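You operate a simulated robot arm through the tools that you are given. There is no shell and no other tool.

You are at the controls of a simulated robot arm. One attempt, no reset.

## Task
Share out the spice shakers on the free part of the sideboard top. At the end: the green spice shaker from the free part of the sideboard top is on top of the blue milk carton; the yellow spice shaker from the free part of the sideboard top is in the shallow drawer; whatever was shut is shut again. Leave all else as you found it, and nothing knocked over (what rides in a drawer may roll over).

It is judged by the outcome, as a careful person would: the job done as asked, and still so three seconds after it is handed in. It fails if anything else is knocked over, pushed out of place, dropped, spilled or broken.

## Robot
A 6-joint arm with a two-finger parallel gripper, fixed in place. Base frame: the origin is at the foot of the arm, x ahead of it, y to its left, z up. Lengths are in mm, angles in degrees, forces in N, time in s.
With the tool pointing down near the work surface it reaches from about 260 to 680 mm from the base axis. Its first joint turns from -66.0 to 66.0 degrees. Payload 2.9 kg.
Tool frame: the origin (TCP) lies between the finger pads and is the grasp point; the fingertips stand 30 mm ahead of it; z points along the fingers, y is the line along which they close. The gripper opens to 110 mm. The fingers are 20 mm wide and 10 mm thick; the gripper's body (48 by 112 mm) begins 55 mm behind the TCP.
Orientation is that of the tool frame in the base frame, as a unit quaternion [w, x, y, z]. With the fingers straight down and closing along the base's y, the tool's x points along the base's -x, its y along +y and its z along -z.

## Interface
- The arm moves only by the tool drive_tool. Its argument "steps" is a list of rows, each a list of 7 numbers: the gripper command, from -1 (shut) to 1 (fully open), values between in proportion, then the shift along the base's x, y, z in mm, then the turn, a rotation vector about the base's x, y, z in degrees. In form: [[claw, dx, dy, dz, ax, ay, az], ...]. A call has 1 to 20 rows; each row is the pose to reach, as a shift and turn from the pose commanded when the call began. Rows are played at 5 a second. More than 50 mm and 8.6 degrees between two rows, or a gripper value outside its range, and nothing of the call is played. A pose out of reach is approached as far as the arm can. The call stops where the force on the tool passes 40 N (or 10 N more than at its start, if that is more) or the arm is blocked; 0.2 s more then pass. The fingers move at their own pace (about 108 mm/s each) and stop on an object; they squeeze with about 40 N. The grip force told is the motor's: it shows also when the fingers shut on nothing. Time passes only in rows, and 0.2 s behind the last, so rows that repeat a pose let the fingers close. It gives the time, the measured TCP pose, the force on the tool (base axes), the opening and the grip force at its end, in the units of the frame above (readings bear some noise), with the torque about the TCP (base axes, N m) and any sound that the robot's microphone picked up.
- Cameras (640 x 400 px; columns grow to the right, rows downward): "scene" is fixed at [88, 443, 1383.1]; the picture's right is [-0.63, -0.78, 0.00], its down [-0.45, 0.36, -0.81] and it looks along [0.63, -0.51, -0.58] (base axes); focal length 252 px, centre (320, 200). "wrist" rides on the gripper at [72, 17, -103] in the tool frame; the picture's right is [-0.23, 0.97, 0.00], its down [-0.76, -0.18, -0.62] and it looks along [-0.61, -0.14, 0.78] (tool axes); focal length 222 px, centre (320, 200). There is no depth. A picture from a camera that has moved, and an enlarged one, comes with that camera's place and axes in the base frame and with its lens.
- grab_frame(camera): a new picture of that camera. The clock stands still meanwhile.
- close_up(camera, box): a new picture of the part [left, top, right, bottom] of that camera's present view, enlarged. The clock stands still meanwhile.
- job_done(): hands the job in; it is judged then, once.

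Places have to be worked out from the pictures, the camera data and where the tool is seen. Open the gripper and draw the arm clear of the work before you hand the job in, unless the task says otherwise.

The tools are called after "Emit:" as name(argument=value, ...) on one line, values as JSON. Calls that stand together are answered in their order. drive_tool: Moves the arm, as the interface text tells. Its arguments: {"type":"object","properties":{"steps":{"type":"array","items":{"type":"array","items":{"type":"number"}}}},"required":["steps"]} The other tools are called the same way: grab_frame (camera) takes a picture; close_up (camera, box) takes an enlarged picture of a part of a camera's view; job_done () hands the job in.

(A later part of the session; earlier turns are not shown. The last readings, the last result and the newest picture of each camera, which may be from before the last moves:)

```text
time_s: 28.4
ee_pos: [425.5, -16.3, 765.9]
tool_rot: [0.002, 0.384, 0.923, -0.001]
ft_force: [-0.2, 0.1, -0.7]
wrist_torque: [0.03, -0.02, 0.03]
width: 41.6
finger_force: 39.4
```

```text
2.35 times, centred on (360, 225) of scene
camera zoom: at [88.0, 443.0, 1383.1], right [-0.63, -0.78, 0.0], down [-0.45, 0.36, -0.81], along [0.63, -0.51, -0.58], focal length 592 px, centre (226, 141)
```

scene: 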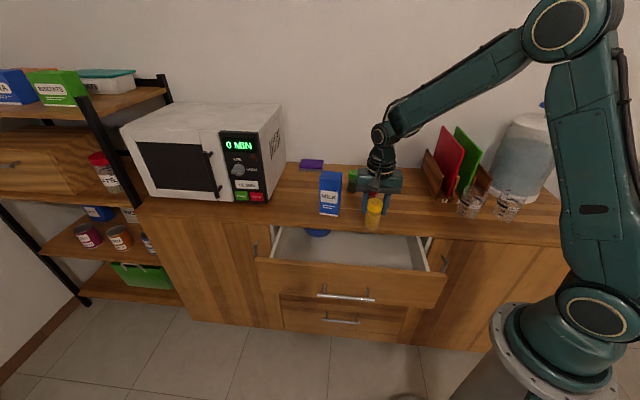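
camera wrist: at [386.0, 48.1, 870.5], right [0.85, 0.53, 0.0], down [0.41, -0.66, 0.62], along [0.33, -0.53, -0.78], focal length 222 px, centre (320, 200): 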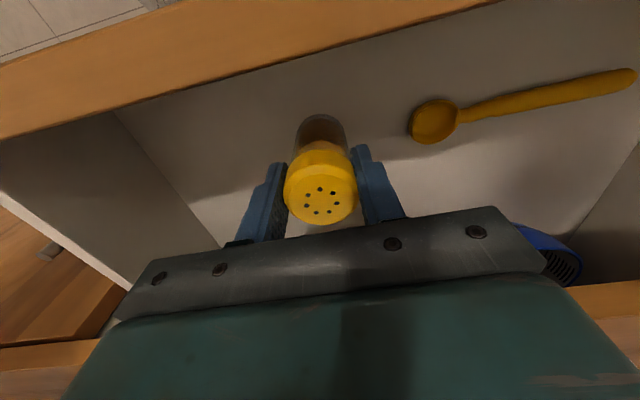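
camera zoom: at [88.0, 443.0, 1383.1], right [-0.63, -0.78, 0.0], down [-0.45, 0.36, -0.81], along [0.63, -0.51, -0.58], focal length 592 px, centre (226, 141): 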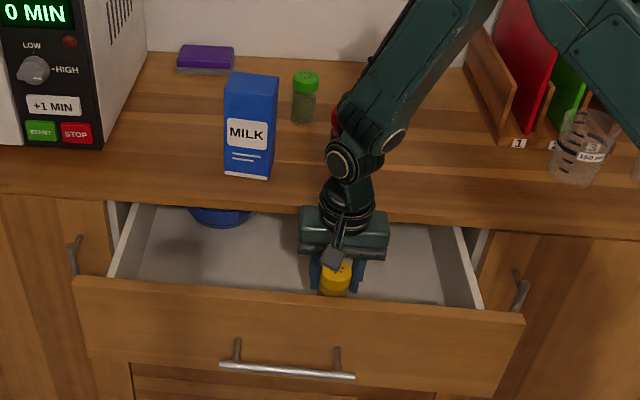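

Position in the drawer is good, clear of walls and spoon. I lower in small steps, watching the vertical force for contact with the floor.

Emit:
drive_tool(steps=[[-1, 0, 0, -3, 0, 0, 0], [-1, 0, 0, -6, 0, 0, 0], [-1, 0, 0, -9, 0, 0, 0]])

```text
time_s: 29.2
ee_pos: [425.9, -15.5, 757.2]
tool_rot: [0.0, 0.384, 0.923, -0.001]
ft_force: [-0.3, -0.1, -0.4]
wrist_torque: [0.03, -0.01, -0.02]
width: 41.5
finger_force: 39.7
```

No contact yet at TCP z 757; I continue down in small steps.

Emit:
drive_tool(steps=[[-1, 0, 0, -3, 0, 0, 0], [-1, 0, 0, -6, 0, 0, 0], [-1, 0, 0, -9, 0, 0, 0]])

```text
time_s: 30.0
ee_pos: [425.2, -17.4, 748.8]
tool_rot: [0.0, 0.384, 0.923, 0.0]
ft_force: [-0.2, -0.4, -0.1]
wrist_torque: [0.03, 0.01, 0.01]
width: 41.6
finger_force: 40.1
```

Emit:
grab_frame(camera="wrist")

Emit:
close_up(camera="wrist", box=[240, 80, 400, 180])

```text
taken
camera wrist: at [386.0, 47.5, 851.8], right [0.85, 0.53, 0.0], down [0.41, -0.66, 0.62], along [0.33, -0.53, -0.78], focal length 222 px, centre (320, 200)
```

wrist: 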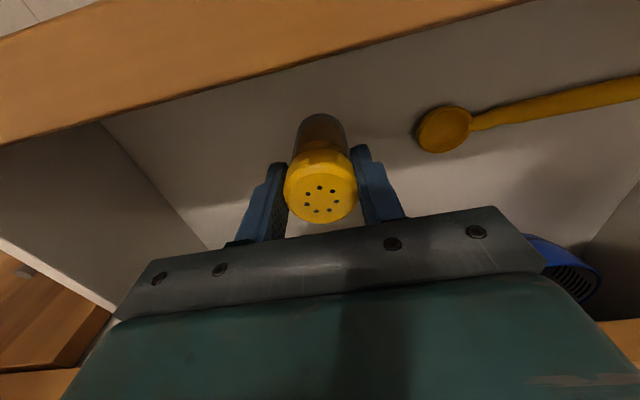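

```text
4.00 times, centred on (320, 130) of wrist
camera zoom: at [386.0, 47.5, 851.8], right [0.85, 0.53, 0.0], down [0.41, -0.66, 0.62], along [0.33, -0.53, -0.78], focal length 888 px, centre (320, 480)
```

zoom: 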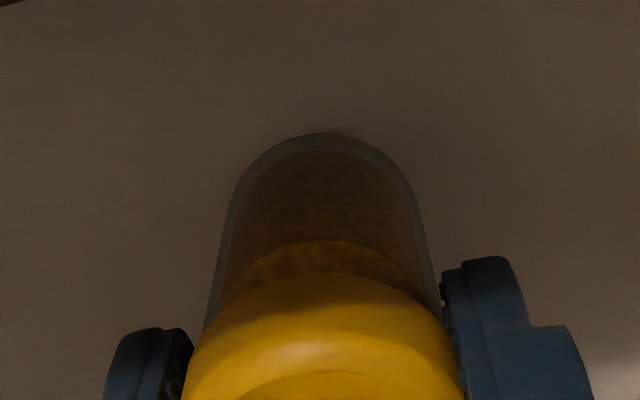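

Parallax on the spoon puts the drawer floor near z 670–680, so the bottom should be close. I keep lowering in small steps.

Emit:
drive_tool(steps=[[-1, 0, 0, -2, 0, 0, 0], [-1, 0, 0, -4, 0, 0, 0], [-1, 0, 0, -6, 0, 0, 0]])

```text
time_s: 30.8
ee_pos: [425.8, -16.2, 742.6]
tool_rot: [0.002, 0.383, 0.924, 0.0]
ft_force: [-1.5, -4.1, 23.9]
wrist_torque: [-0.59, 0.26, -0.12]
width: 41.3
finger_force: 40.3
```

Contact with the drawer floor (24 N). I ease up 2 mm, then open the fingers.

Emit:
drive_tool(steps=[[-1, 0, 0, 1, 0, 0, 0], [-1, 0, 0, 2, 0, 0, 0], [-1, 0, 0, 2, 0, 0, 0]])

```text
time_s: 31.6
ee_pos: [425.2, -15.8, 742.4]
tool_rot: [0.0, 0.382, 0.924, 0.0]
ft_force: [-0.1, -0.8, -1.5]
wrist_torque: [-0.02, 0.02, -0.01]
width: 41.2
finger_force: 39.9
```

The shaker now rests on (or within a millimetre of) the floor with no load. I open the fingers and rise straight up.

Emit:
drive_tool(steps=[[-0.1, 0, 0, 0, 0, 0, 0], [0.3, 0, 0, 0, 0, 0, 0], [0.3, 0, 0, 0, 0, 0, 0], [0.3, 0, 0, 20, 0, 0, 0], [0.3, 0, 0, 50, 0, 0, 0], [0.3, 0, 0, 90, 0, 0, 0], [0.3, 0, 0, 130, 0, 0, 0]])

Emit:
grab_frame(camera="wrist")

Emit:
close_up(camera="scene", box=[260, 140, 460, 310])

```text
time_s: 33.2
ee_pos: [424.0, -16.1, 875.2]
tool_rot: [0.0, 0.383, 0.924, 0.0]
ft_force: [0.8, -1.0, -0.2]
wrist_torque: [0.01, 0.0, -0.03]
width: 71.5
finger_force: 0.1
```

```text
taken
camera wrist: at [384.8, 48.0, 979.2], right [0.85, 0.53, 0.0], down [0.41, -0.66, 0.62], along [0.33, -0.53, -0.78], focal length 222 px, centre (320, 200)
```

wrist: 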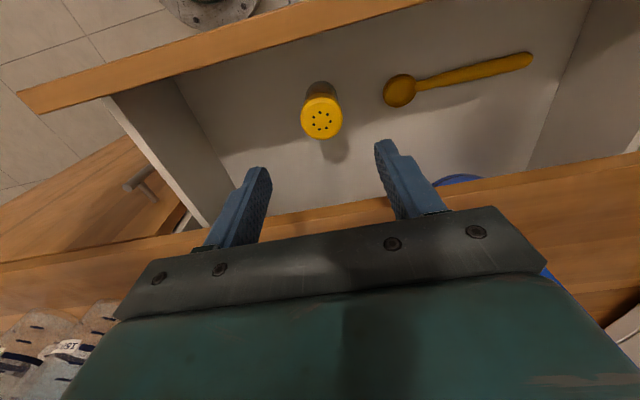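

```text
2.35 times, centred on (360, 225) of scene
camera zoom: at [88.0, 443.0, 1383.1], right [-0.63, -0.78, 0.0], down [-0.45, 0.36, -0.81], along [0.63, -0.51, -0.58], focal length 592 px, centre (226, 141)
```

zoom: 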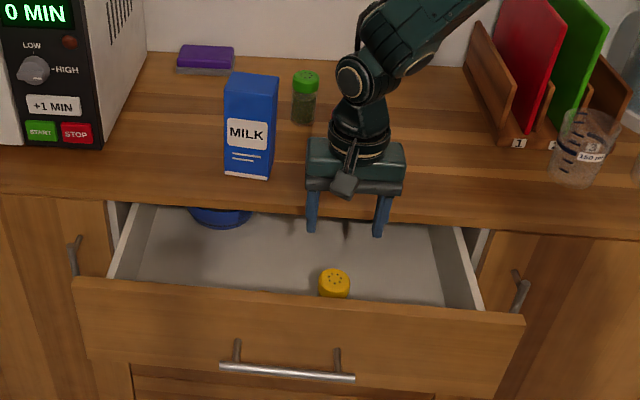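

Yellow stands in the drawer, nothing disturbed. Next the green shaker, near (665, -188): I rise, turn the yaw to -16° (fingers closing tangentially, clear of carton and red) and move to a viewing spot short of it.

Emit:
drive_tool(steps=[[0.45, 0, 0, 45, 0, 0, 0], [0.45, 0, 0, 90, 0, 0, 0], [0.45, 20, -20, 100, 0, 0, 5], [0.45, 45, -45, 100, 0, 0, 10], [0.45, 70, -70, 100, 0, 0, 15], [0.45, 95, -95, 100, 0, 0, 20], [0.45, 120, -118, 100, 0, 0, 25], [0.45, 145, -140, 100, 0, 0, 29.2], [0.45, 153, -147, 100, 0, 0, 29.2], [0.45, 153, -147, 100, 0, 0, 29.2]])

Emit:
grab_frame(camera="wrist")

Emit:
grab_frame(camera="scene")

```text
time_s: 35.4
ee_pos: [578.5, -162.3, 973.5]
tool_rot: [0.001, 0.137, 0.991, -0.001]
ft_force: [0.6, 0.1, -0.5]
wrist_torque: [-0.01, -0.05, 0.04]
width: 79.8
finger_force: 0.0
```

```text
taken
camera wrist: at [513.5, -126.1, 1077.6], right [0.48, 0.88, 0.0], down [0.68, -0.38, 0.62], along [0.55, -0.3, -0.78], focal length 222 px, centre (320, 200)
```

wrist: 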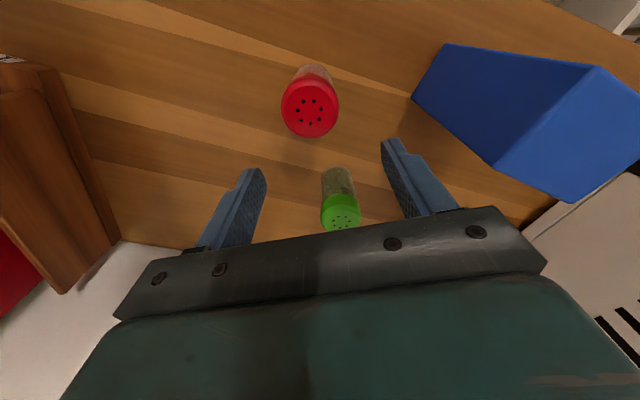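

```text
taken
```

scene: 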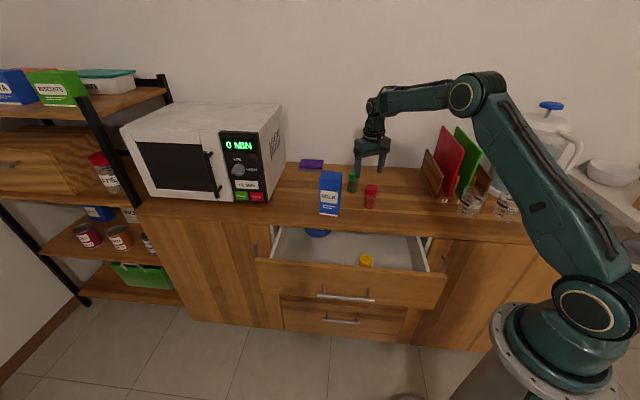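

Clear view: green at about (663, -186), red well inward of it, carton to its left. Since it is near the reach limit, I tilt the tool 12° outward (about the closing axis, so the grip stays square) and move above it.

Emit:
drive_tool(steps=[[0.45, 20, -5, -2, -1.6, -5.8, 0], [0.45, 45, -12, -5, -3.25, -11.55, 0], [0.45, 70, -19, -8, -3.25, -11.55, 0], [0.45, 84, -23, -10, -3.25, -11.55, 0], [0.45, 84, -23, -10, -3.25, -11.55, 0]])

Emit:
grab_frame(camera="wrist")

Emit:
close_up(camera="scene", box=[290, 100, 430, 225])

```text
time_s: 36.6
ee_pos: [661.9, -185.0, 963.5]
tool_rot: [0.104, 0.138, 0.985, -0.014]
ft_force: [-0.2, -0.6, 0.1]
wrist_torque: [0.02, 0.01, 0.03]
width: 79.7
finger_force: 0.0
```

```text
taken
camera wrist: at [576.9, -143.0, 1050.6], right [0.48, 0.88, 0.05], down [0.54, -0.34, 0.77], along [0.69, -0.34, -0.64], focal length 222 px, centre (320, 200)
```

wrist: 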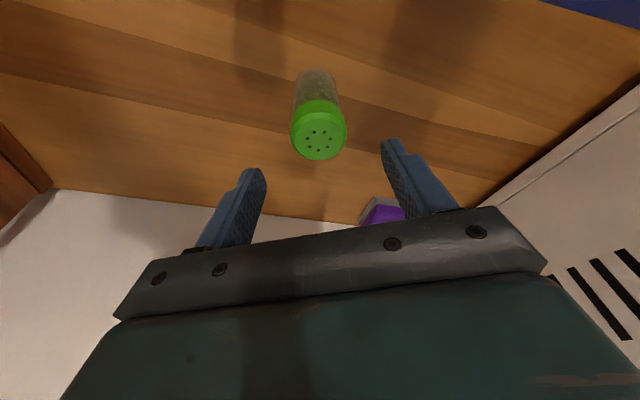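

```text
3.20 times, centred on (360, 162) of scene
camera zoom: at [88.0, 443.0, 1383.1], right [-0.63, -0.78, 0.0], down [-0.45, 0.36, -0.81], along [0.63, -0.51, -0.58], focal length 806 px, centre (192, 320)
```

zoom: 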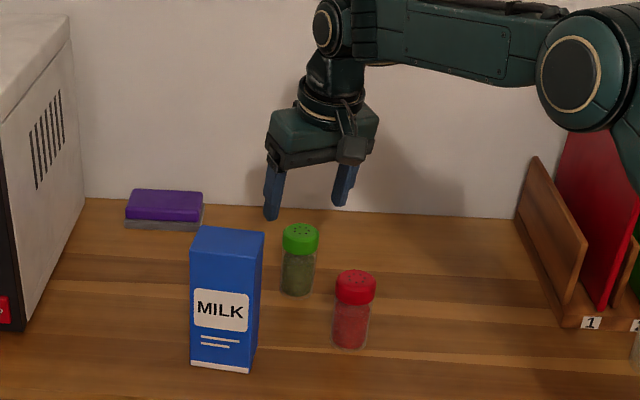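

The pose is reached exactly; the green lid axis works out at about (666.5, -184.6), 5 mm outward of the TCP. I shift and descend to lid height with fingers open.

Emit:
drive_tool(steps=[[0.45, 4.5, 0.8, 0, 0, 0, 0], [0.45, 4.5, 0.8, -25, 0, 0, 0], [0.45, 4.5, 0.8, -48, 0, 0, 0], [0.45, 4.5, 0.8, -68, 0, 0, 0], [0.45, 4.5, 0.8, -68, 0, 0, 0]])

Emit:
grab_frame(camera="wrist")

Emit:
close_up(camera="scene", box=[290, 120, 430, 225])

```text
time_s: 37.8
ee_pos: [667.2, -187.1, 896.0]
tool_rot: [0.105, 0.137, 0.985, -0.014]
ft_force: [0.0, -0.4, 0.2]
wrist_torque: [-0.01, 0.01, 0.04]
width: 79.7
finger_force: 0.1
```

```text
taken
camera wrist: at [582.5, -143.8, 982.8], right [0.48, 0.88, 0.05], down [0.54, -0.34, 0.77], along [0.69, -0.34, -0.64], focal length 222 px, centre (320, 200)
```

wrist: 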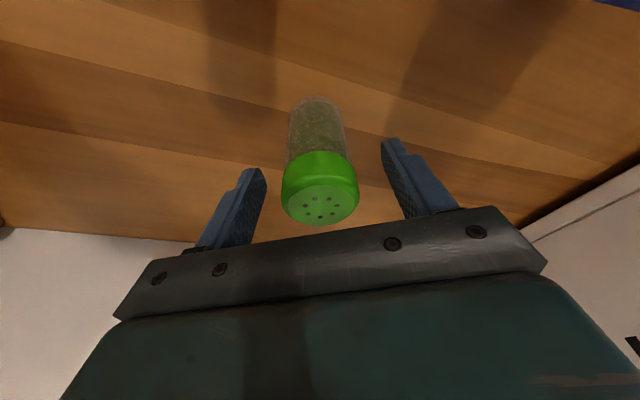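

```text
3.81 times, centred on (360, 172) of scene
camera zoom: at [88.0, 443.0, 1383.1], right [-0.63, -0.78, 0.0], down [-0.45, 0.36, -0.81], along [0.63, -0.51, -0.58], focal length 959 px, centre (168, 305)
```

zoom: 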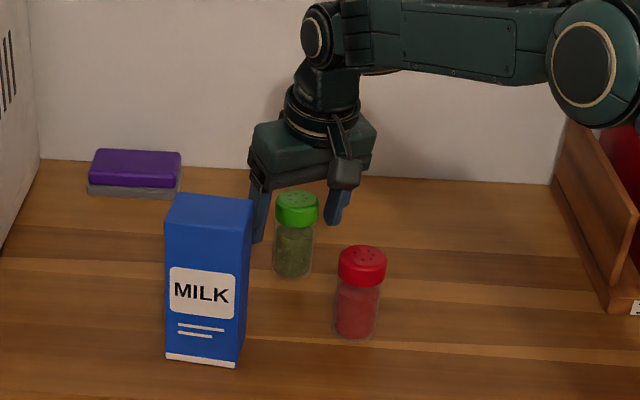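

The lid is between the fingers to within 2–3 mm. I nudge 2 mm inward and close.

Emit:
drive_tool(steps=[[0.45, -2.2, -0.6, 0, 0, 0, 0], [-1, -2.2, -0.6, 0, 0, 0, 0], [-1, -2.2, -0.6, 0, 0, 0, 0], [-1, -2.2, -0.6, 0, 0, 0, 0], [-1, -2.2, -0.6, 0, 0, 0, 0]])

Emit:
grab_frame(camera="wrist")

```text
time_s: 39.0
ee_pos: [665.0, -186.0, 896.4]
tool_rot: [0.105, 0.137, 0.985, -0.014]
ft_force: [-0.1, -0.1, -0.4]
wrist_torque: [-0.04, 0.02, 0.0]
width: 41.8
finger_force: 40.0
```

```text
taken
camera wrist: at [579.9, -144.3, 982.6], right [0.48, 0.88, 0.05], down [0.54, -0.34, 0.77], along [0.69, -0.34, -0.64], focal length 222 px, centre (320, 200)
```

wrist: 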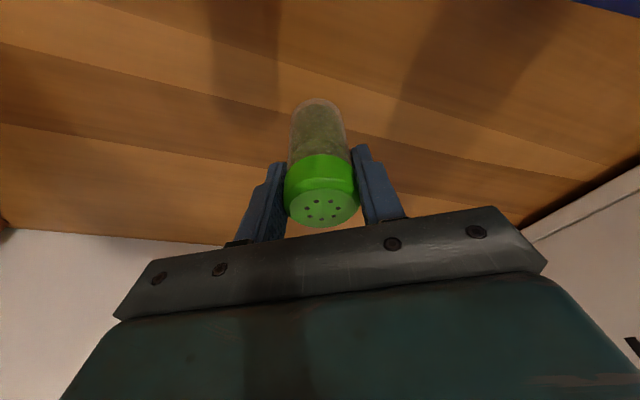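

Green is gripped (41.8 mm, no side load). I lift it straight up 70 mm, then diagonally up and slightly inward so it clears the red shaker before rising above the carton height.

Emit:
drive_tool(steps=[[-1, 0, 0, 8, 0, 0, 0], [-1, 0, 0, 22, 0, 0, 0], [-1, 0, 0, 45, 0, 0, 0], [-1, 0, 0, 70, 0, 0, 0], [-1, -12, 4, 90, 0, 0, 0], [-1, -25, 8, 108, 0, 0, 0], [-1, -35, 14, 130, 0, 0, 0], [-1, -45, 20, 152, 0, 0, 0], [-1, -50, 25, 174, 0, 0, 0], [-1, -50, 25, 174, 0, 0, 0]])

Emit:
grab_frame(camera="wrist")

Emit:
grab_frame(camera="scene")

```text
time_s: 41.2
ee_pos: [614.3, -162.9, 1069.5]
tool_rot: [0.104, 0.137, 0.985, -0.014]
ft_force: [0.3, 0.4, -1.0]
wrist_torque: [0.0, -0.03, 0.01]
width: 41.8
finger_force: 40.3
```

```text
taken
camera wrist: at [530.4, -120.5, 1156.6], right [0.48, 0.88, 0.05], down [0.54, -0.34, 0.77], along [0.69, -0.34, -0.64], focal length 222 px, centre (320, 200)
```

wrist: 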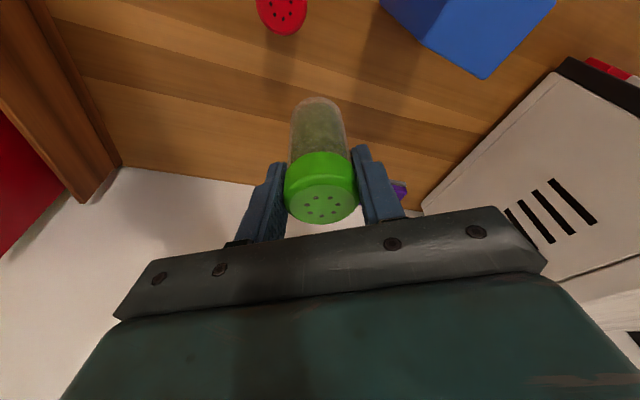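

```text
taken
```

scene: 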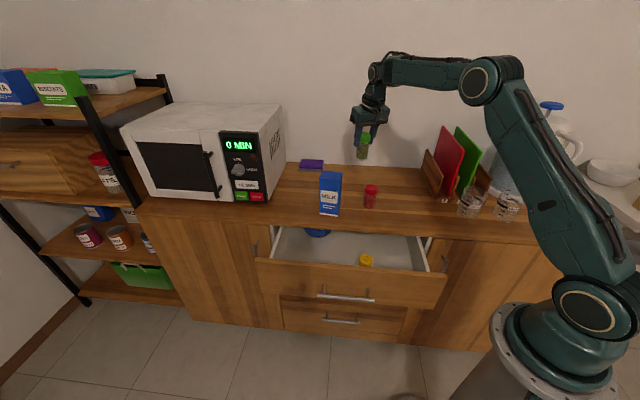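

Green is up and clear. I move sideways at this height to get a good view of the carton's top beside the shaker.

Emit:
drive_tool(steps=[[-1, -7, 25, 2, 0, 0, 0], [-1, -12, 48, 5, 0, 0, 0], [-1, -14, 63, 5, 0, 0, 0], [-1, -14, 63, 5, 0, 0, 0]])

Emit:
grab_frame(camera="wrist")

Emit:
close_up(camera="wrist", box=[320, 20, 512, 140])

Emit:
close_up(camera="scene", box=[290, 90, 430, 225])

```text
time_s: 42.2
ee_pos: [599.7, -98.7, 1077.2]
tool_rot: [0.105, 0.137, 0.985, -0.015]
ft_force: [0.3, 0.1, -0.3]
wrist_torque: [0.01, -0.01, -0.04]
width: 41.6
finger_force: 39.8
```

```text
taken
camera wrist: at [515.4, -56.0, 1163.0], right [0.48, 0.88, 0.05], down [0.54, -0.34, 0.77], along [0.69, -0.34, -0.64], focal length 222 px, centre (320, 200)
```

wrist: 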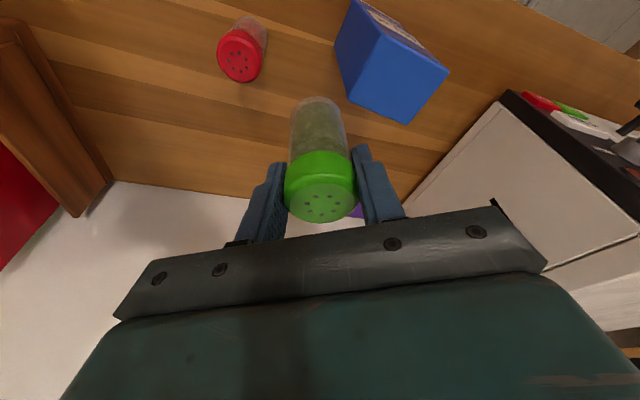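

```text
3.33 times, centred on (416, 80) of wrist
camera zoom: at [515.4, -56.0, 1163.0], right [0.48, 0.88, 0.05], down [0.54, -0.34, 0.77], along [0.69, -0.34, -0.64], focal length 740 px, centre (0, 600)
```

zoom: 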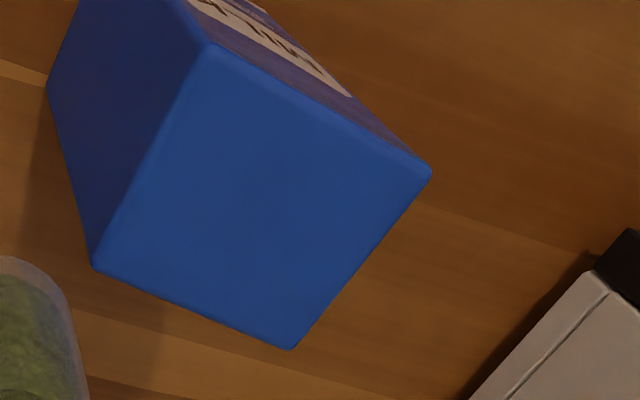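

```text
2.96 times, centred on (360, 158) of scene
camera zoom: at [88.0, 443.1, 1383.1], right [-0.63, -0.78, 0.0], down [-0.45, 0.36, -0.81], along [0.63, -0.51, -0.58], focal length 746 px, centre (202, 326)
```

zoom: 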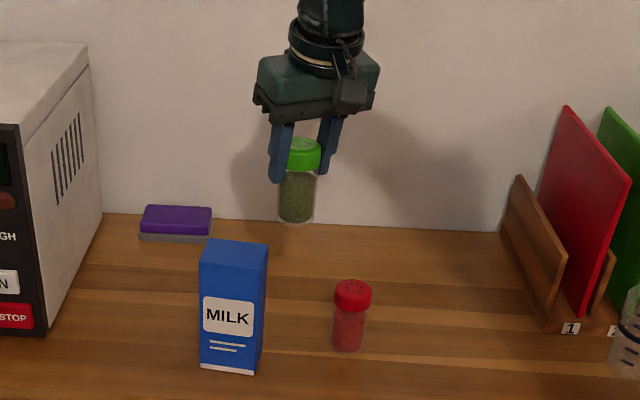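

The two wrist views agree on the carton top: z ≈ 967, a 68×53 mm rectangle centred at about (626.6, -30.2). I zoom on the held shaker to check its axis relative to the TCP.

Emit:
close_up(camera="wrist", box=[240, 80, 400, 240])

Emit:
close_up(camera="scene", box=[340, 110, 400, 180])

```text
2.50 times, centred on (320, 160) of wrist
camera zoom: at [515.4, -56.0, 1163.0], right [0.48, 0.88, 0.05], down [0.54, -0.34, 0.77], along [0.69, -0.34, -0.64], focal length 555 px, centre (320, 300)
```

zoom: 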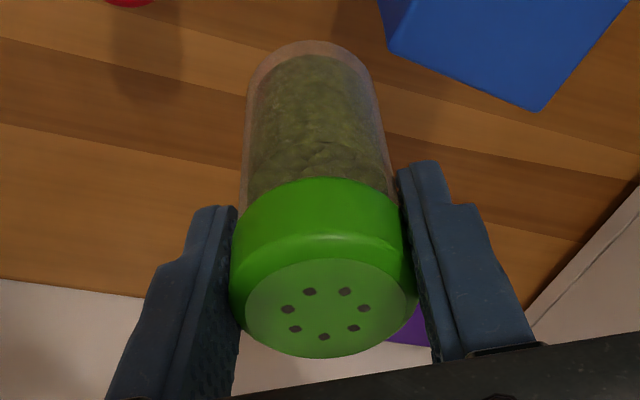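

```text
5.71 times, centred on (370, 145) of scene
camera zoom: at [88.0, 443.1, 1383.1], right [-0.63, -0.78, 0.0], down [-0.45, 0.36, -0.81], along [0.63, -0.51, -0.58], focal length 1439 px, centre (34, 514)
```

zoom: 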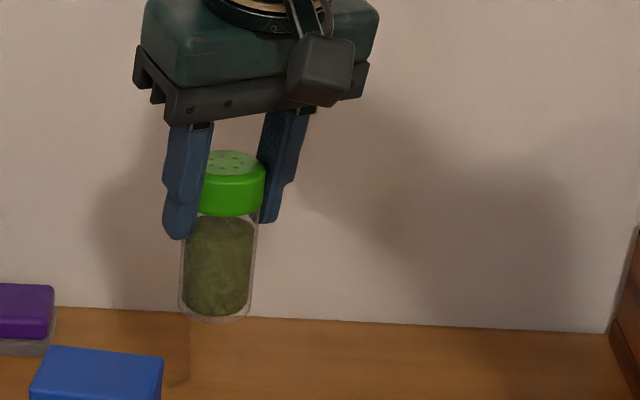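

The shaker's axis is about 2 mm inward of the TCP, hanging vertical. I move it over the carton centre with about 25 mm clearance and check alignment.

Emit:
drive_tool(steps=[[-1, 8, 18, 0, 0, 0, 0], [-1, 18, 40, 0, 0, 0, 0], [-1, 26, 60, 0, 0, 0, 0], [-1, 29.2, 67.1, -2, 0, 0, 0], [-1, 29.2, 67.1, -4, 0, 0, 0]])

Emit:
grab_frame(camera="wrist")

Emit:
close_up(camera="wrist", box=[240, 40, 400, 140])

Emit:
close_up(camera="scene", box=[290, 130, 390, 220])

```text
time_s: 43.4
ee_pos: [628.6, -32.2, 1071.1]
tool_rot: [0.104, 0.137, 0.985, -0.015]
ft_force: [0.7, -0.2, -0.4]
wrist_torque: [0.01, 0.02, 0.0]
width: 41.9
finger_force: 39.9
```

```text
taken
camera wrist: at [544.0, 11.0, 1158.3], right [0.48, 0.88, 0.05], down [0.54, -0.34, 0.77], along [0.69, -0.34, -0.64], focal length 222 px, centre (320, 200)
```

wrist: 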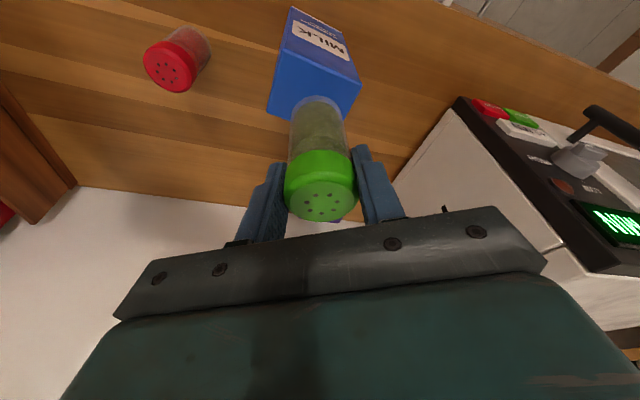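

```text
4.00 times, centred on (320, 90) of wrist
camera zoom: at [544.0, 11.0, 1158.3], right [0.48, 0.88, 0.05], down [0.54, -0.34, 0.77], along [0.69, -0.34, -0.64], focal length 888 px, centre (320, 640)
```

zoom: 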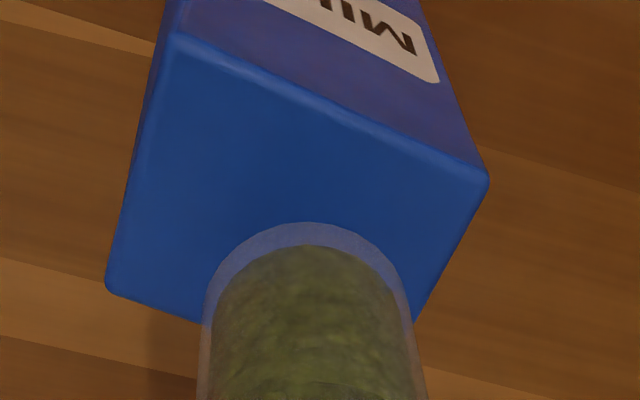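

```text
4.44 times, centred on (340, 175) of scene
camera zoom: at [88.0, 443.1, 1383.1], right [-0.63, -0.78, 0.0], down [-0.45, 0.36, -0.81], along [0.63, -0.51, -0.58], focal length 1119 px, centre (231, 311)
```

zoom: 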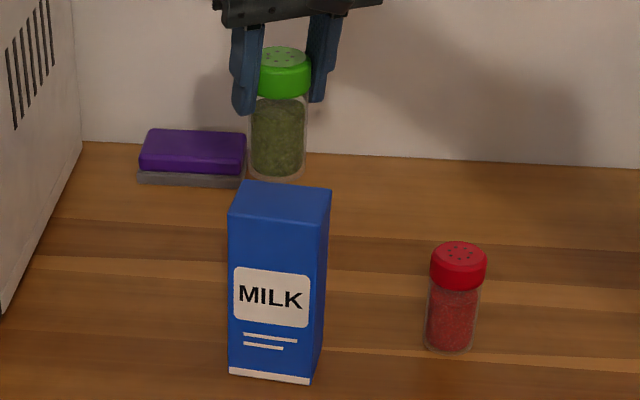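

Carton centre re-measured at (626.9, -31.3), and the shaker is within ~2 mm of it. I trim 1.5 mm and lower to just above expected contact (TCP ≈ 1043).

Emit:
drive_tool(steps=[[-1, -1.5, -1, -4, 0, 0, 0], [-1, -1.5, -1, -10, 0, 0, 0], [-1, -1.5, -1, -16, 0, 0, 0], [-1, -1.5, -1, -21, 0, 0, 0], [-1, -1.5, -1, -21, 0, 0, 0]])

Emit:
close_up(camera="scene", box=[290, 130, 390, 220])

Emit:
close_up(camera="wrist", box=[240, 40, 400, 140])

```text
time_s: 44.6
ee_pos: [626.8, -31.6, 1049.7]
tool_rot: [0.104, 0.138, 0.985, -0.014]
ft_force: [-0.4, -1.4, 1.1]
wrist_torque: [-0.07, 0.04, 0.0]
width: 41.5
finger_force: 40.1
```

```text
4.44 times, centred on (340, 175) of scene
camera zoom: at [87.9, 443.0, 1383.1], right [-0.63, -0.78, 0.0], down [-0.45, 0.36, -0.81], along [0.63, -0.51, -0.58], focal length 1119 px, centre (231, 311)
```

zoom: 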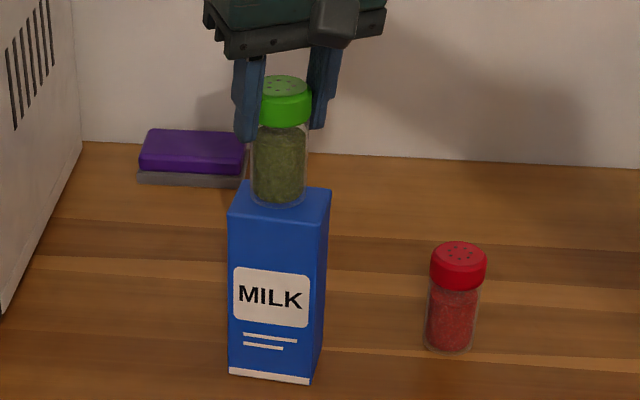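

```text
4.00 times, centred on (320, 90) of wrist
camera zoom: at [543.1, 9.8, 1137.4], right [0.48, 0.88, 0.05], down [0.54, -0.34, 0.77], along [0.69, -0.34, -0.64], focal length 888 px, centre (320, 640)
```

zoom: 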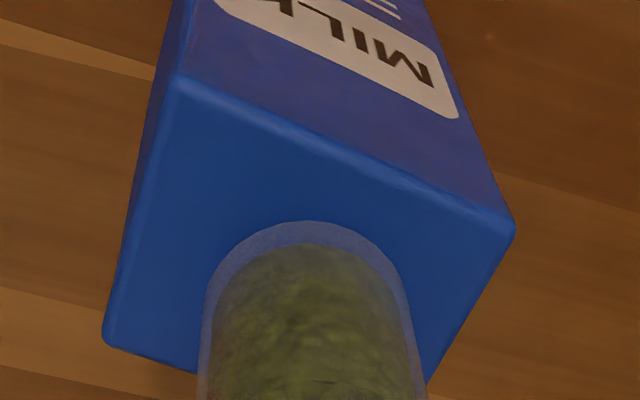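

It looks very near contact. I lower in 1 mm steps watching the force.

Emit:
drive_tool(steps=[[-1, 0, 0, -1, 0, 0, 0], [-1, 0, 0, -1, 0, 0, 0]])

```text
time_s: 45.2
ee_pos: [627.8, -32.7, 1049.5]
tool_rot: [0.106, 0.137, 0.985, -0.015]
ft_force: [-0.1, -1.8, 6.6]
wrist_torque: [-0.11, 0.08, -0.02]
width: 42.1
finger_force: 40.4
```

Light contact (6.6 N) with the carton top. I ease up 0.8 mm, open the fingers gently, and retreat along the tool axis.

Emit:
drive_tool(steps=[[-1, 0, 0, 0.8, 0, 0, 0], [-1, 0, 0, 0.8, 0, 0, 0], [-0.1, 0, 0, 0.8, 0, 0, 0], [0.3, 0, 0, 0.8, 0, 0, 0], [0.3, 0, 0, 0.8, 0, 0, 0]])

Emit:
close_up(camera="scene", box=[290, 130, 390, 220])

Emit:
grab_frame(camera="wrist")

```text
time_s: 46.4
ee_pos: [628.4, -33.7, 1050.4]
tool_rot: [0.103, 0.138, 0.985, -0.014]
ft_force: [-0.2, 0.0, 0.7]
wrist_torque: [0.01, 0.02, 0.0]
width: 71.5
finger_force: 0.0
```

```text
4.44 times, centred on (340, 175) of scene
camera zoom: at [88.0, 443.0, 1383.1], right [-0.63, -0.78, 0.0], down [-0.45, 0.36, -0.81], along [0.63, -0.51, -0.58], focal length 1119 px, centre (231, 311)
```

zoom: 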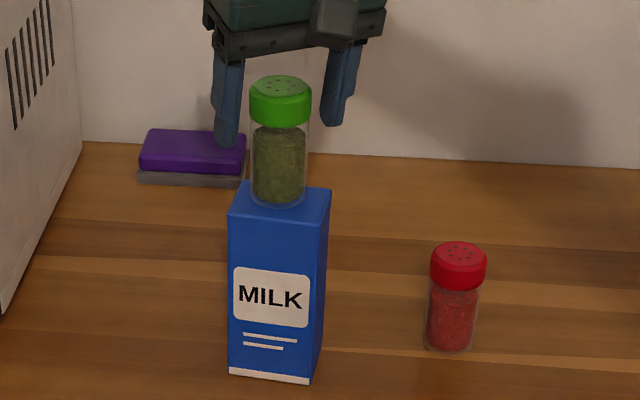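

```text
taken
camera wrist: at [543.2, 10.0, 1136.9], right [0.48, 0.88, 0.05], down [0.54, -0.34, 0.77], along [0.69, -0.34, -0.64], focal length 222 px, centre (320, 200)
```

wrist: 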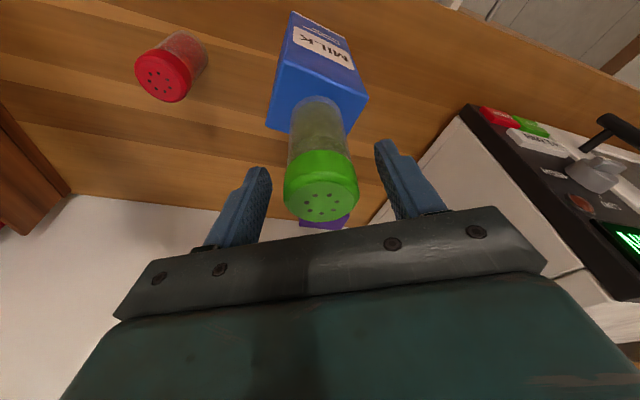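

Green is standing on the carton, fingers clear on both sides. I withdraw upward along the tool axis, then back inward toward the base.

Emit:
drive_tool(steps=[[0.3, -2, 0.6, 9.8, 0, 0, 0], [0.3, -5, 1.4, 24.5, 0, 0, 0], [0.3, -9, 2.5, 44, 0, 0, 0], [0.3, -13.5, 3.8, 66, 0, 0, 0], [0.3, -35, 6, 72, 0, 0, 0], [0.3, -70, 15, 76, 0, 0, 0], [0.3, -110, 30, 76, 0, 0, 0], [0.3, -150, 50, 76, 0, 0, 0], [0.3, -190, 75, 70, 0, 0, 0]])

Emit:
grab_frame(camera="scene")

Emit:
grab_frame(camera="wrist")

```text
time_s: 48.4
ee_pos: [436.1, 43.1, 1120.0]
tool_rot: [0.104, 0.137, 0.985, -0.014]
ft_force: [-0.3, -0.1, -0.4]
wrist_torque: [-0.02, -0.03, 0.01]
width: 71.4
finger_force: 0.0
```

```text
taken
```

scene: 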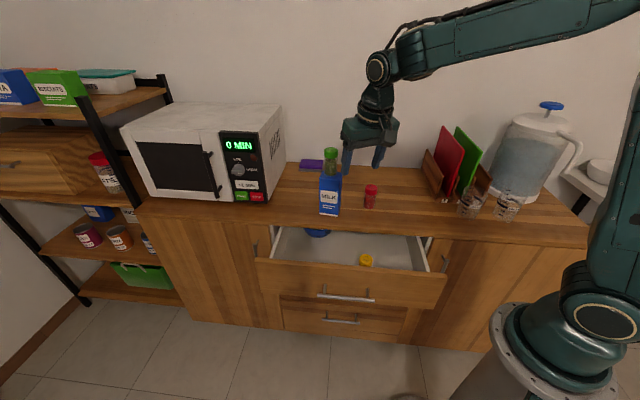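

```text
taken
camera wrist: at [351.7, 85.4, 1206.5], right [0.48, 0.88, 0.05], down [0.54, -0.34, 0.77], along [0.69, -0.34, -0.64], focal length 222 px, centre (320, 200)
```

wrist: 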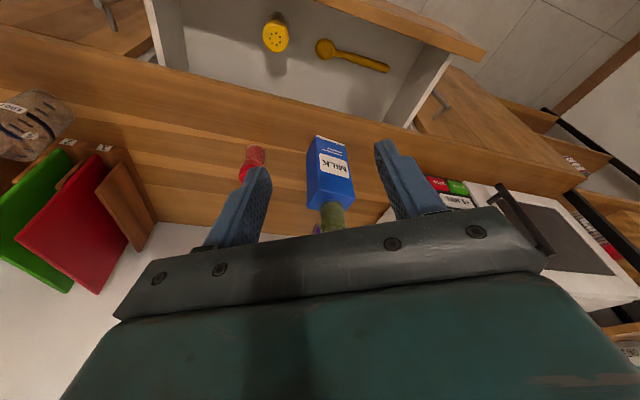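

Green stays on the carton and yellow stands in the drawer. Now for closing the drawer: I first untilt the tool while backing off.

Emit:
drive_tool(steps=[[0.3, -15, 20, -5, 1.6, 5.8, 0], [0.3, -30, 40, -10, 3.25, 11.55, 0], [0.3, -30, 40, -10, 3.25, 11.55, 0]])

Emit:
drive_tool(steps=[[0.3, -5, 6, -4, 0, 0, 7.6], [0.3, -10, 12, -8, 0, 0, 15.2], [0.3, -15, 18, -12, 0, 0, 22.8], [0.3, -20, 24, -16, 0, 0, 30.4], [0.3, -25, 30, -20, 0, 0, 38], [0.3, -30, 36, -24, 0, 0, 45.6], [0.3, -35, 42, -28, 0, 0, 53.2], [0.3, -40, 49, -30, 0, 0, 60.8], [0.3, -40, 49, -30, 0, 0, 60.8]])

Emit:
grab_frame(camera="scene")

Emit:
grab_frame(camera="wrist")

```text
time_s: 49.2
ee_pos: [408.3, 82.2, 1111.0]
tool_rot: [0.0, 0.137, 0.991, 0.0]
ft_force: [-0.2, 0.0, -0.6]
wrist_torque: [0.01, 0.0, -0.02]
width: 71.4
finger_force: 0.0
```

```text
time_s: 51.2
ee_pos: [369.6, 131.1, 1079.8]
tool_rot: [0.001, -0.383, 0.924, 0.001]
ft_force: [0.2, 0.7, 0.7]
wrist_torque: [-0.01, 0.02, 0.02]
width: 71.4
finger_force: 0.0
```

```text
taken
```

scene: 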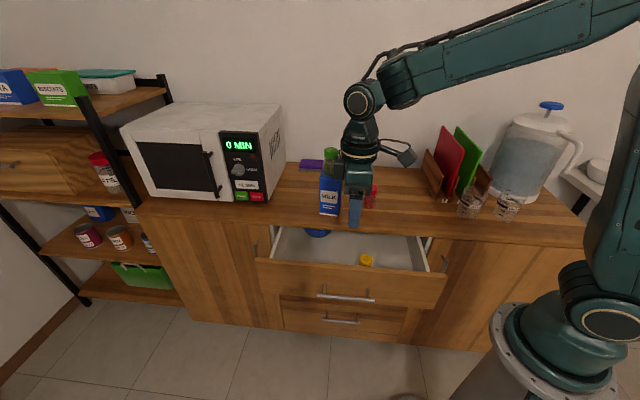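

```text
taken
camera wrist: at [305.1, 92.8, 1184.1], right [-0.53, 0.85, 0.0], down [0.66, 0.41, 0.62], along [0.53, 0.33, -0.78], focal length 222 px, centre (320, 200)
```

wrist: 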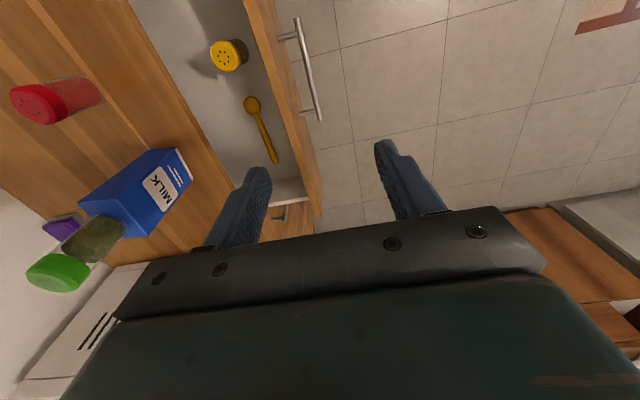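

Everything is in order. I retrace the earlier path: pitch the tool toward the drawer while descending to the stand-off just in front of the handle.

Emit:
drive_tool(steps=[[0, -1, 1, -20, -5.3, -5.3, 0], [-0.2, -3, 3, -40, -10.6, -10.6, 0], [-0.2, -5, 5, -60, -15.9, -15.9, 0], [-0.2, -7, 7, -80, -21.2, -21.2, 0], [-0.2, -9, 9, -105, -26.5, -26.5, 0], [-0.2, -11, 11, -130, -31.8, -31.8, 0], [-0.2, -13, 13, -160, -37.1, -37.1, 0], [-0.2, -15, 14, -190, -42.4, -42.4, 0], [-0.2, -17, 16, -225, -47.7, -47.7, 0], [-0.2, -20, 18, -260, -53, -53, 0], [-0.2, -20, 18.5, -300, -53, -53, 0], [-0.2, -20, 18.5, -338, -53, -53, 0], [-0.2, -20, 18.5, -340, -53, -53, 0]])

Emit:
grab_frame(camera="wrist")

Emit:
grab_frame(camera="scene")

```text
time_s: 54.0
ee_pos: [348.2, 150.2, 739.1]
tool_rot: [0.235, -0.303, 0.733, -0.562]
ft_force: [-0.4, -0.9, 0.3]
wrist_torque: [0.0, 0.0, -0.02]
width: 44.2
finger_force: 0.2
```

```text
taken
camera wrist: at [223.4, 173.8, 750.1], right [-0.02, 0.34, -0.94], down [0.14, 0.93, 0.33], along [0.99, -0.13, -0.06], focal length 222 px, centre (320, 200)
```

wrist: 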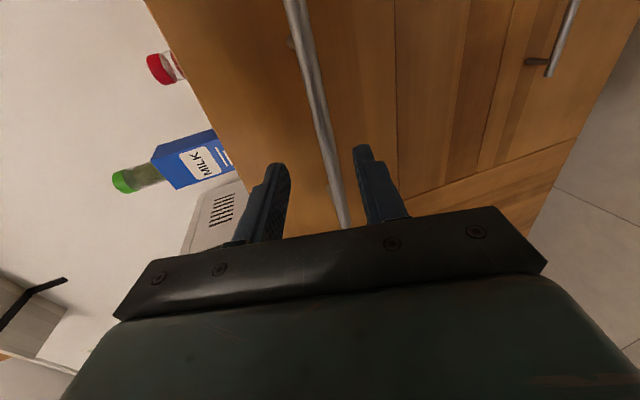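

```text
taken
```

scene: 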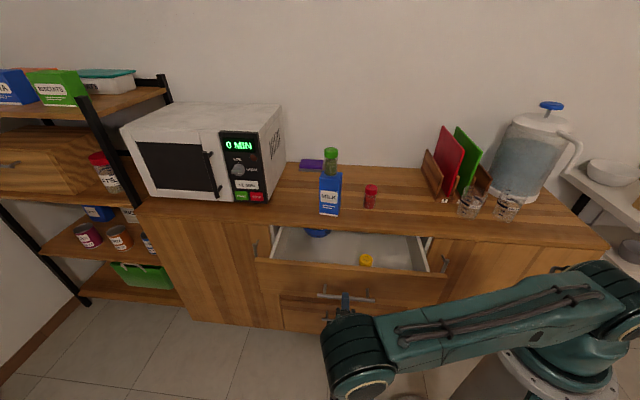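

The handle bar is centred ahead of the fingers. I move in to the former grip pose and close on the bar.

Emit:
drive_tool(steps=[[-0.2, 5, -5.5, -7, 0, 0, 0], [-0.2, 14, -15, -13, 0, 0, 0], [-0.2, 23, -24, -17, 0, 0, 0], [-0.2, 29, -30.5, -18, 0, 0, 0], [-0.2, 29, -30.5, -18, 0, 0, 0], [-1, 29, -30.5, -18, 0, 0, 0], [-1, 29, -30.5, -18, 0, 0, 0], [-1, 29, -30.5, -18, 0, 0, 0]])

Emit:
grab_frame(camera="wrist")

```text
time_s: 55.8
ee_pos: [378.3, 119.7, 720.6]
tool_rot: [0.234, -0.304, 0.733, -0.561]
ft_force: [1.4, -1.3, 1.0]
wrist_torque: [-0.07, 0.02, 0.19]
width: 11.4
finger_force: 45.2
```

```text
taken
camera wrist: at [252.7, 142.9, 732.2], right [-0.02, 0.34, -0.94], down [0.14, 0.93, 0.33], along [0.99, -0.13, -0.07], focal length 222 px, centre (320, 200)
```

wrist: 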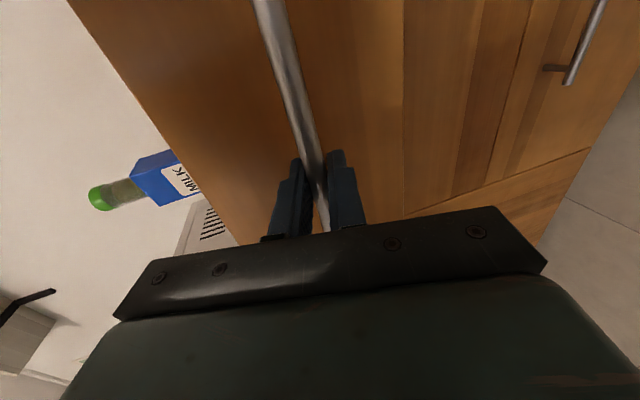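

Gripped with no strain. I push the drawer in slowly along (0.711, -0.703) for the first ~90 mm, starting gently so the contents don't jerk.

Emit:
drive_tool(steps=[[-1, 1.4, -1.4, 0, 0, 0, 0], [-1, 4.3, -4.2, 0, 0, 0, 0], [-1, 8.5, -8.4, 0, 0, 0, 0], [-1, 13.5, -13.4, 0, 0, 0, 0], [-1, 19.2, -19, 0, 0, 0, 0], [-1, 24.9, -24.6, 0, 0, 0, 0], [-1, 30.6, -30.2, 0, 0, 0, 0], [-1, 36.3, -35.9, 0, 0, 0, 0], [-1, 42, -41.5, 0, 0, 0, 0], [-1, 47.6, -47.1, 0, 0, 0, 0], [-1, 53.3, -52.7, 0, 0, 0, 0], [-1, 58.3, -57.6, 0, 0, 0, 0], [-1, 61.9, -61.2, 0, 0, 0, 0], [-1, 64, -63.3, 0, 0, 0, 0]])

Emit:
grab_frame(camera="scene")

```text
time_s: 58.8
ee_pos: [441.3, 55.7, 722.0]
tool_rot: [0.232, -0.303, 0.734, -0.562]
ft_force: [2.7, 4.1, -13.2]
wrist_torque: [-0.06, 0.21, -0.27]
width: 11.7
finger_force: 45.0
```

```text
taken
```

scene: 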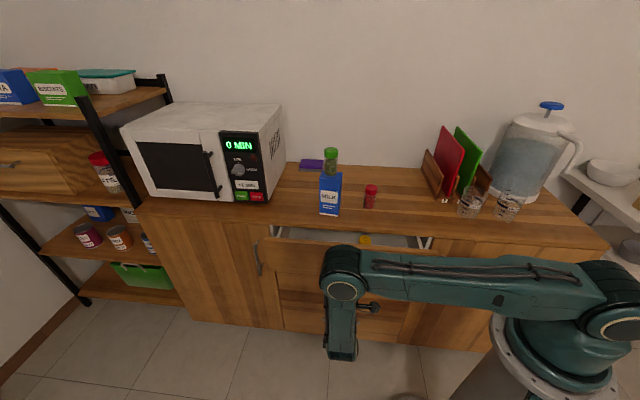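

Yellow is still upright. I take out the small vertical strain and push in the remaining ~66 mm, slowing toward the end.

Emit:
drive_tool(steps=[[-1, 2.5, -1.7, -1, 0, 0, 0], [-1, 6.3, -5, -2, 0, 0, 0], [-1, 11.3, -10, -2, 0, 0, 0], [-1, 17, -15.6, -2, 0, 0, 0], [-1, 22.6, -21.2, -2, 0, 0, 0], [-1, 28.3, -26.8, -2, 0, 0, 0], [-1, 33.3, -31.7, -2, 0, 0, 0], [-1, 37.6, -36, -2, 0, 0, 0], [-1, 41.1, -39.5, -2, 0, 0, 0], [-1, 44, -42.3, -2, 0, 0, 0], [-1, 46.1, -44.4, -2, 0, 0, 0], [-1, 47.5, -45.8, -2, 0, 0, 0]])

Emit:
grab_frame(camera="scene")

Emit:
grab_frame(camera="wrist")

```text
time_s: 61.4
ee_pos: [488.5, 9.4, 720.9]
tool_rot: [0.233, -0.303, 0.731, -0.566]
ft_force: [-12.3, -19.3, 21.1]
wrist_torque: [0.18, -0.24, 0.82]
width: 11.7
finger_force: 44.7
```

```text
taken
```

scene: 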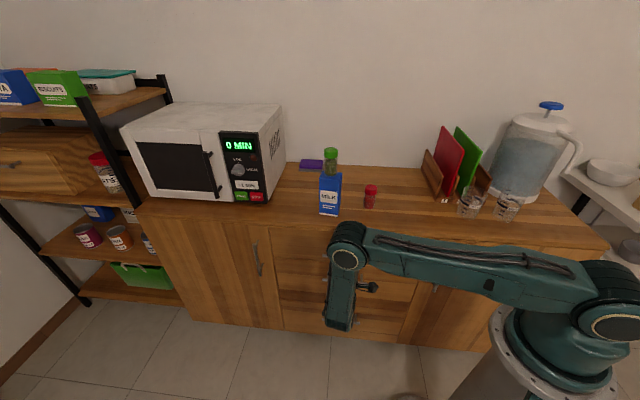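

```text
taken
camera wrist: at [363.1, 33.0, 731.8], right [-0.01, 0.33, -0.94], down [0.15, 0.93, 0.33], along [0.99, -0.13, -0.06], focal length 222 px, centre (320, 200)
```

wrist: 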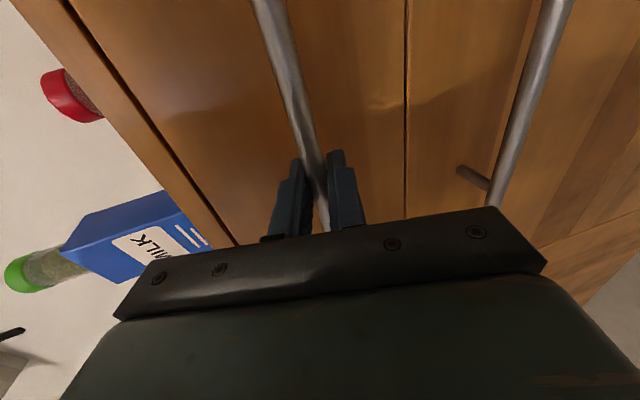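

The drawer is practically home; some side/vertical strain has built up. I relieve it and press in 2–3 mm more to make sure it is fully shut.

Emit:
drive_tool(steps=[[-1, -1.3, -1.3, 1.5, 0, 0, 0], [-1, -2.7, -2.7, 3, 0, 0, 0], [-1, -2, -3.4, 3, 0, 0, 0], [-1, -1.3, -4.1, 3, 0, 0, 0], [-1, -0.6, -4.8, 3, 0, 0, 0], [-1, -0.6, -4.8, 3, 0, 0, 0]])

Emit:
close_up(camera="scene", box=[240, 200, 460, 300])

```text
time_s: 62.8
ee_pos: [488.8, 8.1, 722.6]
tool_rot: [0.236, -0.307, 0.734, -0.558]
ft_force: [18.8, 18.3, -19.8]
wrist_torque: [-0.02, 0.14, 0.32]
width: 11.6
finger_force: 44.7
```

```text
2.91 times, centred on (350, 250) of scene
camera zoom: at [88.6, 443.4, 1382.9], right [-0.63, -0.78, 0.0], down [-0.45, 0.36, -0.81], along [0.63, -0.51, -0.58], focal length 732 px, centre (233, 54)
```

zoom: 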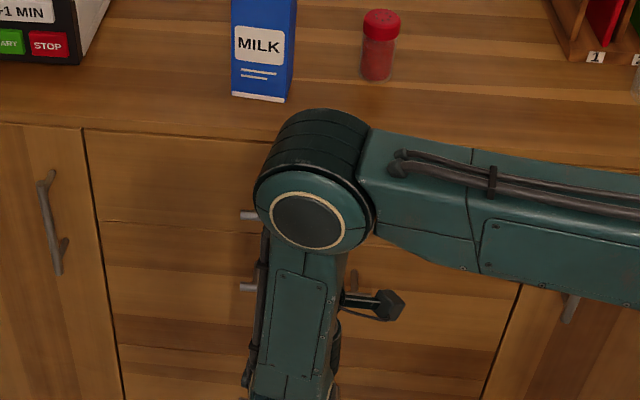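

Over-corrected; I take half of it back to null the strain before releasing.

Emit:
drive_tool(steps=[[-1, 1, 1, -0.8, 0, 0, 0], [-1, 1.5, 1.5, -1.4, 0, 0, 0], [-1, 1.5, 1.5, -1.4, 0, 0, 0]])

```text
time_s: 63.6
ee_pos: [489.2, 7.5, 720.3]
tool_rot: [0.235, -0.305, 0.732, -0.562]
ft_force: [11.2, 7.0, -7.8]
wrist_torque: [0.24, -0.2, 1.34]
width: 11.9
finger_force: 44.5
```

Strain is down; one more small trim, then I open the fingers and check the position.

Emit:
drive_tool(steps=[[-1, 0.9, 0.9, -0.6, 0, 0, 0], [-1, 0.9, 0.9, -0.6, 0, 0, 0], [-0.2, 0.9, 0.9, -0.6, 0, 0, 0], [-0.2, 0.9, 0.9, -0.6, 0, 0, 0]])

Emit:
grab_frame(camera="wrist")

```text
time_s: 64.6
ee_pos: [489.0, 7.7, 719.7]
tool_rot: [0.233, -0.303, 0.734, -0.562]
ft_force: [-0.2, -0.1, 0.1]
wrist_torque: [-0.03, 0.02, -0.03]
width: 43.7
finger_force: 0.0
```

```text
taken
camera wrist: at [364.7, 31.5, 731.7], right [-0.02, 0.34, -0.94], down [0.15, 0.93, 0.33], along [0.99, -0.13, -0.07], focal length 222 px, centre (320, 200)
```

wrist: 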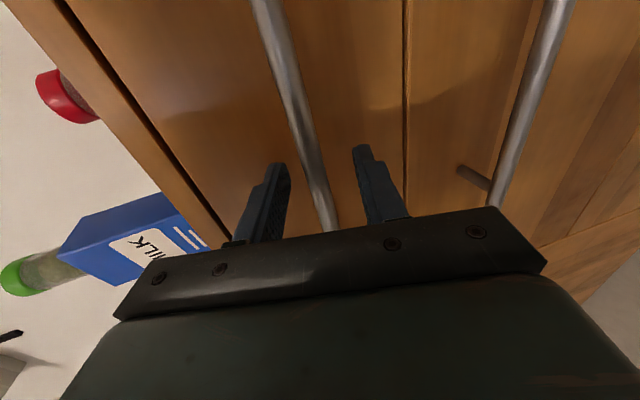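

Released with no load. I back off along the tool axis, then out and up, to compare the drawer fronts with the original picture.

Emit:
drive_tool(steps=[[-0.2, -9, 9, 3.5, 0, 0, 0], [-0.2, -22, 22, 8, 0, 0, 0], [-0.2, -36, 36, 14, 0, 0, 0], [-0.2, -55, 55, 30, 0, 0, 0], [-0.2, -75, 75, 55, 0, 0, 0], [-0.2, -90, 90, 85, 0, 0, 0], [-0.2, -92, 92, 115, 4, 4, 0], [-0.2, -94, 94, 140, 9, 9, 0], [-0.2, -96, 96, 165, 14, 14, 0], [-0.2, -98, 98, 190, 19, 19, 0], [-0.2, -100, 100, 215, 24, 24, 0], [-0.2, -102, 102, 240, 29, 29, 0], [-0.2, -104, 104, 265, 34, 34, 0], [-0.2, -106, 106, 290, 39, 39, 0], [-0.2, -110, 110, 320, 44, 44, 0], [-0.2, -115, 115, 345, 49, 49, 0], [-0.2, -120, 120, 360, 53, 53, 0]])

Emit:
grab_frame(camera="scene")

Emit:
close_up(camera="scene", box=[260, 220, 440, 340])

Emit:
grab_frame(camera="wrist")

```text
time_s: 68.2
ee_pos: [368.0, 127.1, 1081.8]
tool_rot: [0.0, -0.383, 0.924, 0.001]
ft_force: [0.7, 0.5, 0.4]
wrist_torque: [-0.04, 0.0, -0.01]
width: 43.9
finger_force: 0.1
```

```text
taken
```

scene: 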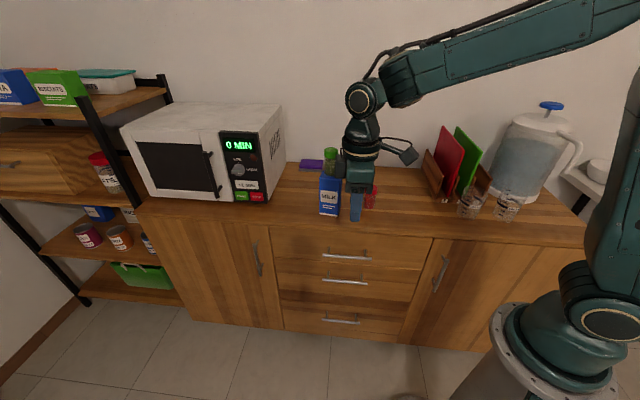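

```text
3.33 times, centred on (350, 280) of scene
camera zoom: at [88.0, 443.0, 1383.1], right [-0.63, -0.78, 0.0], down [-0.45, 0.36, -0.81], along [0.63, -0.51, -0.58], focal length 839 px, centre (220, -67)
```

zoom: 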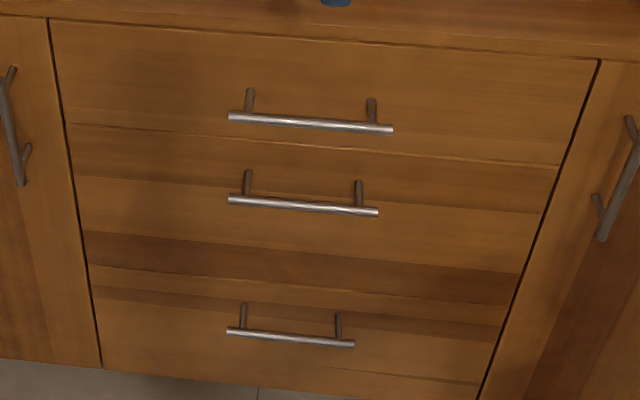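

```text
taken
camera wrist: at [305.5, 88.9, 1186.1], right [-0.53, 0.85, 0.0], down [0.66, 0.41, 0.62], along [0.53, 0.33, -0.78], focal length 222 px, centre (320, 200)
```

wrist: 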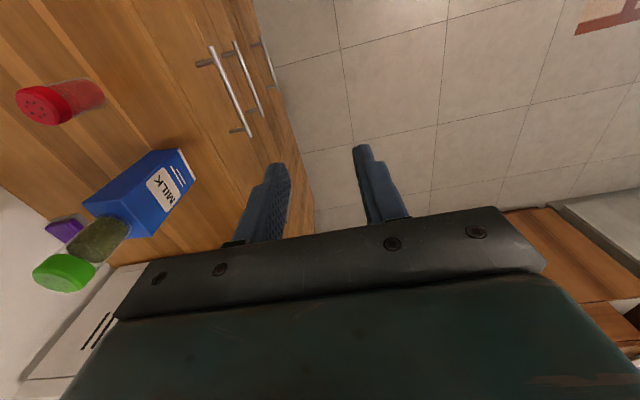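

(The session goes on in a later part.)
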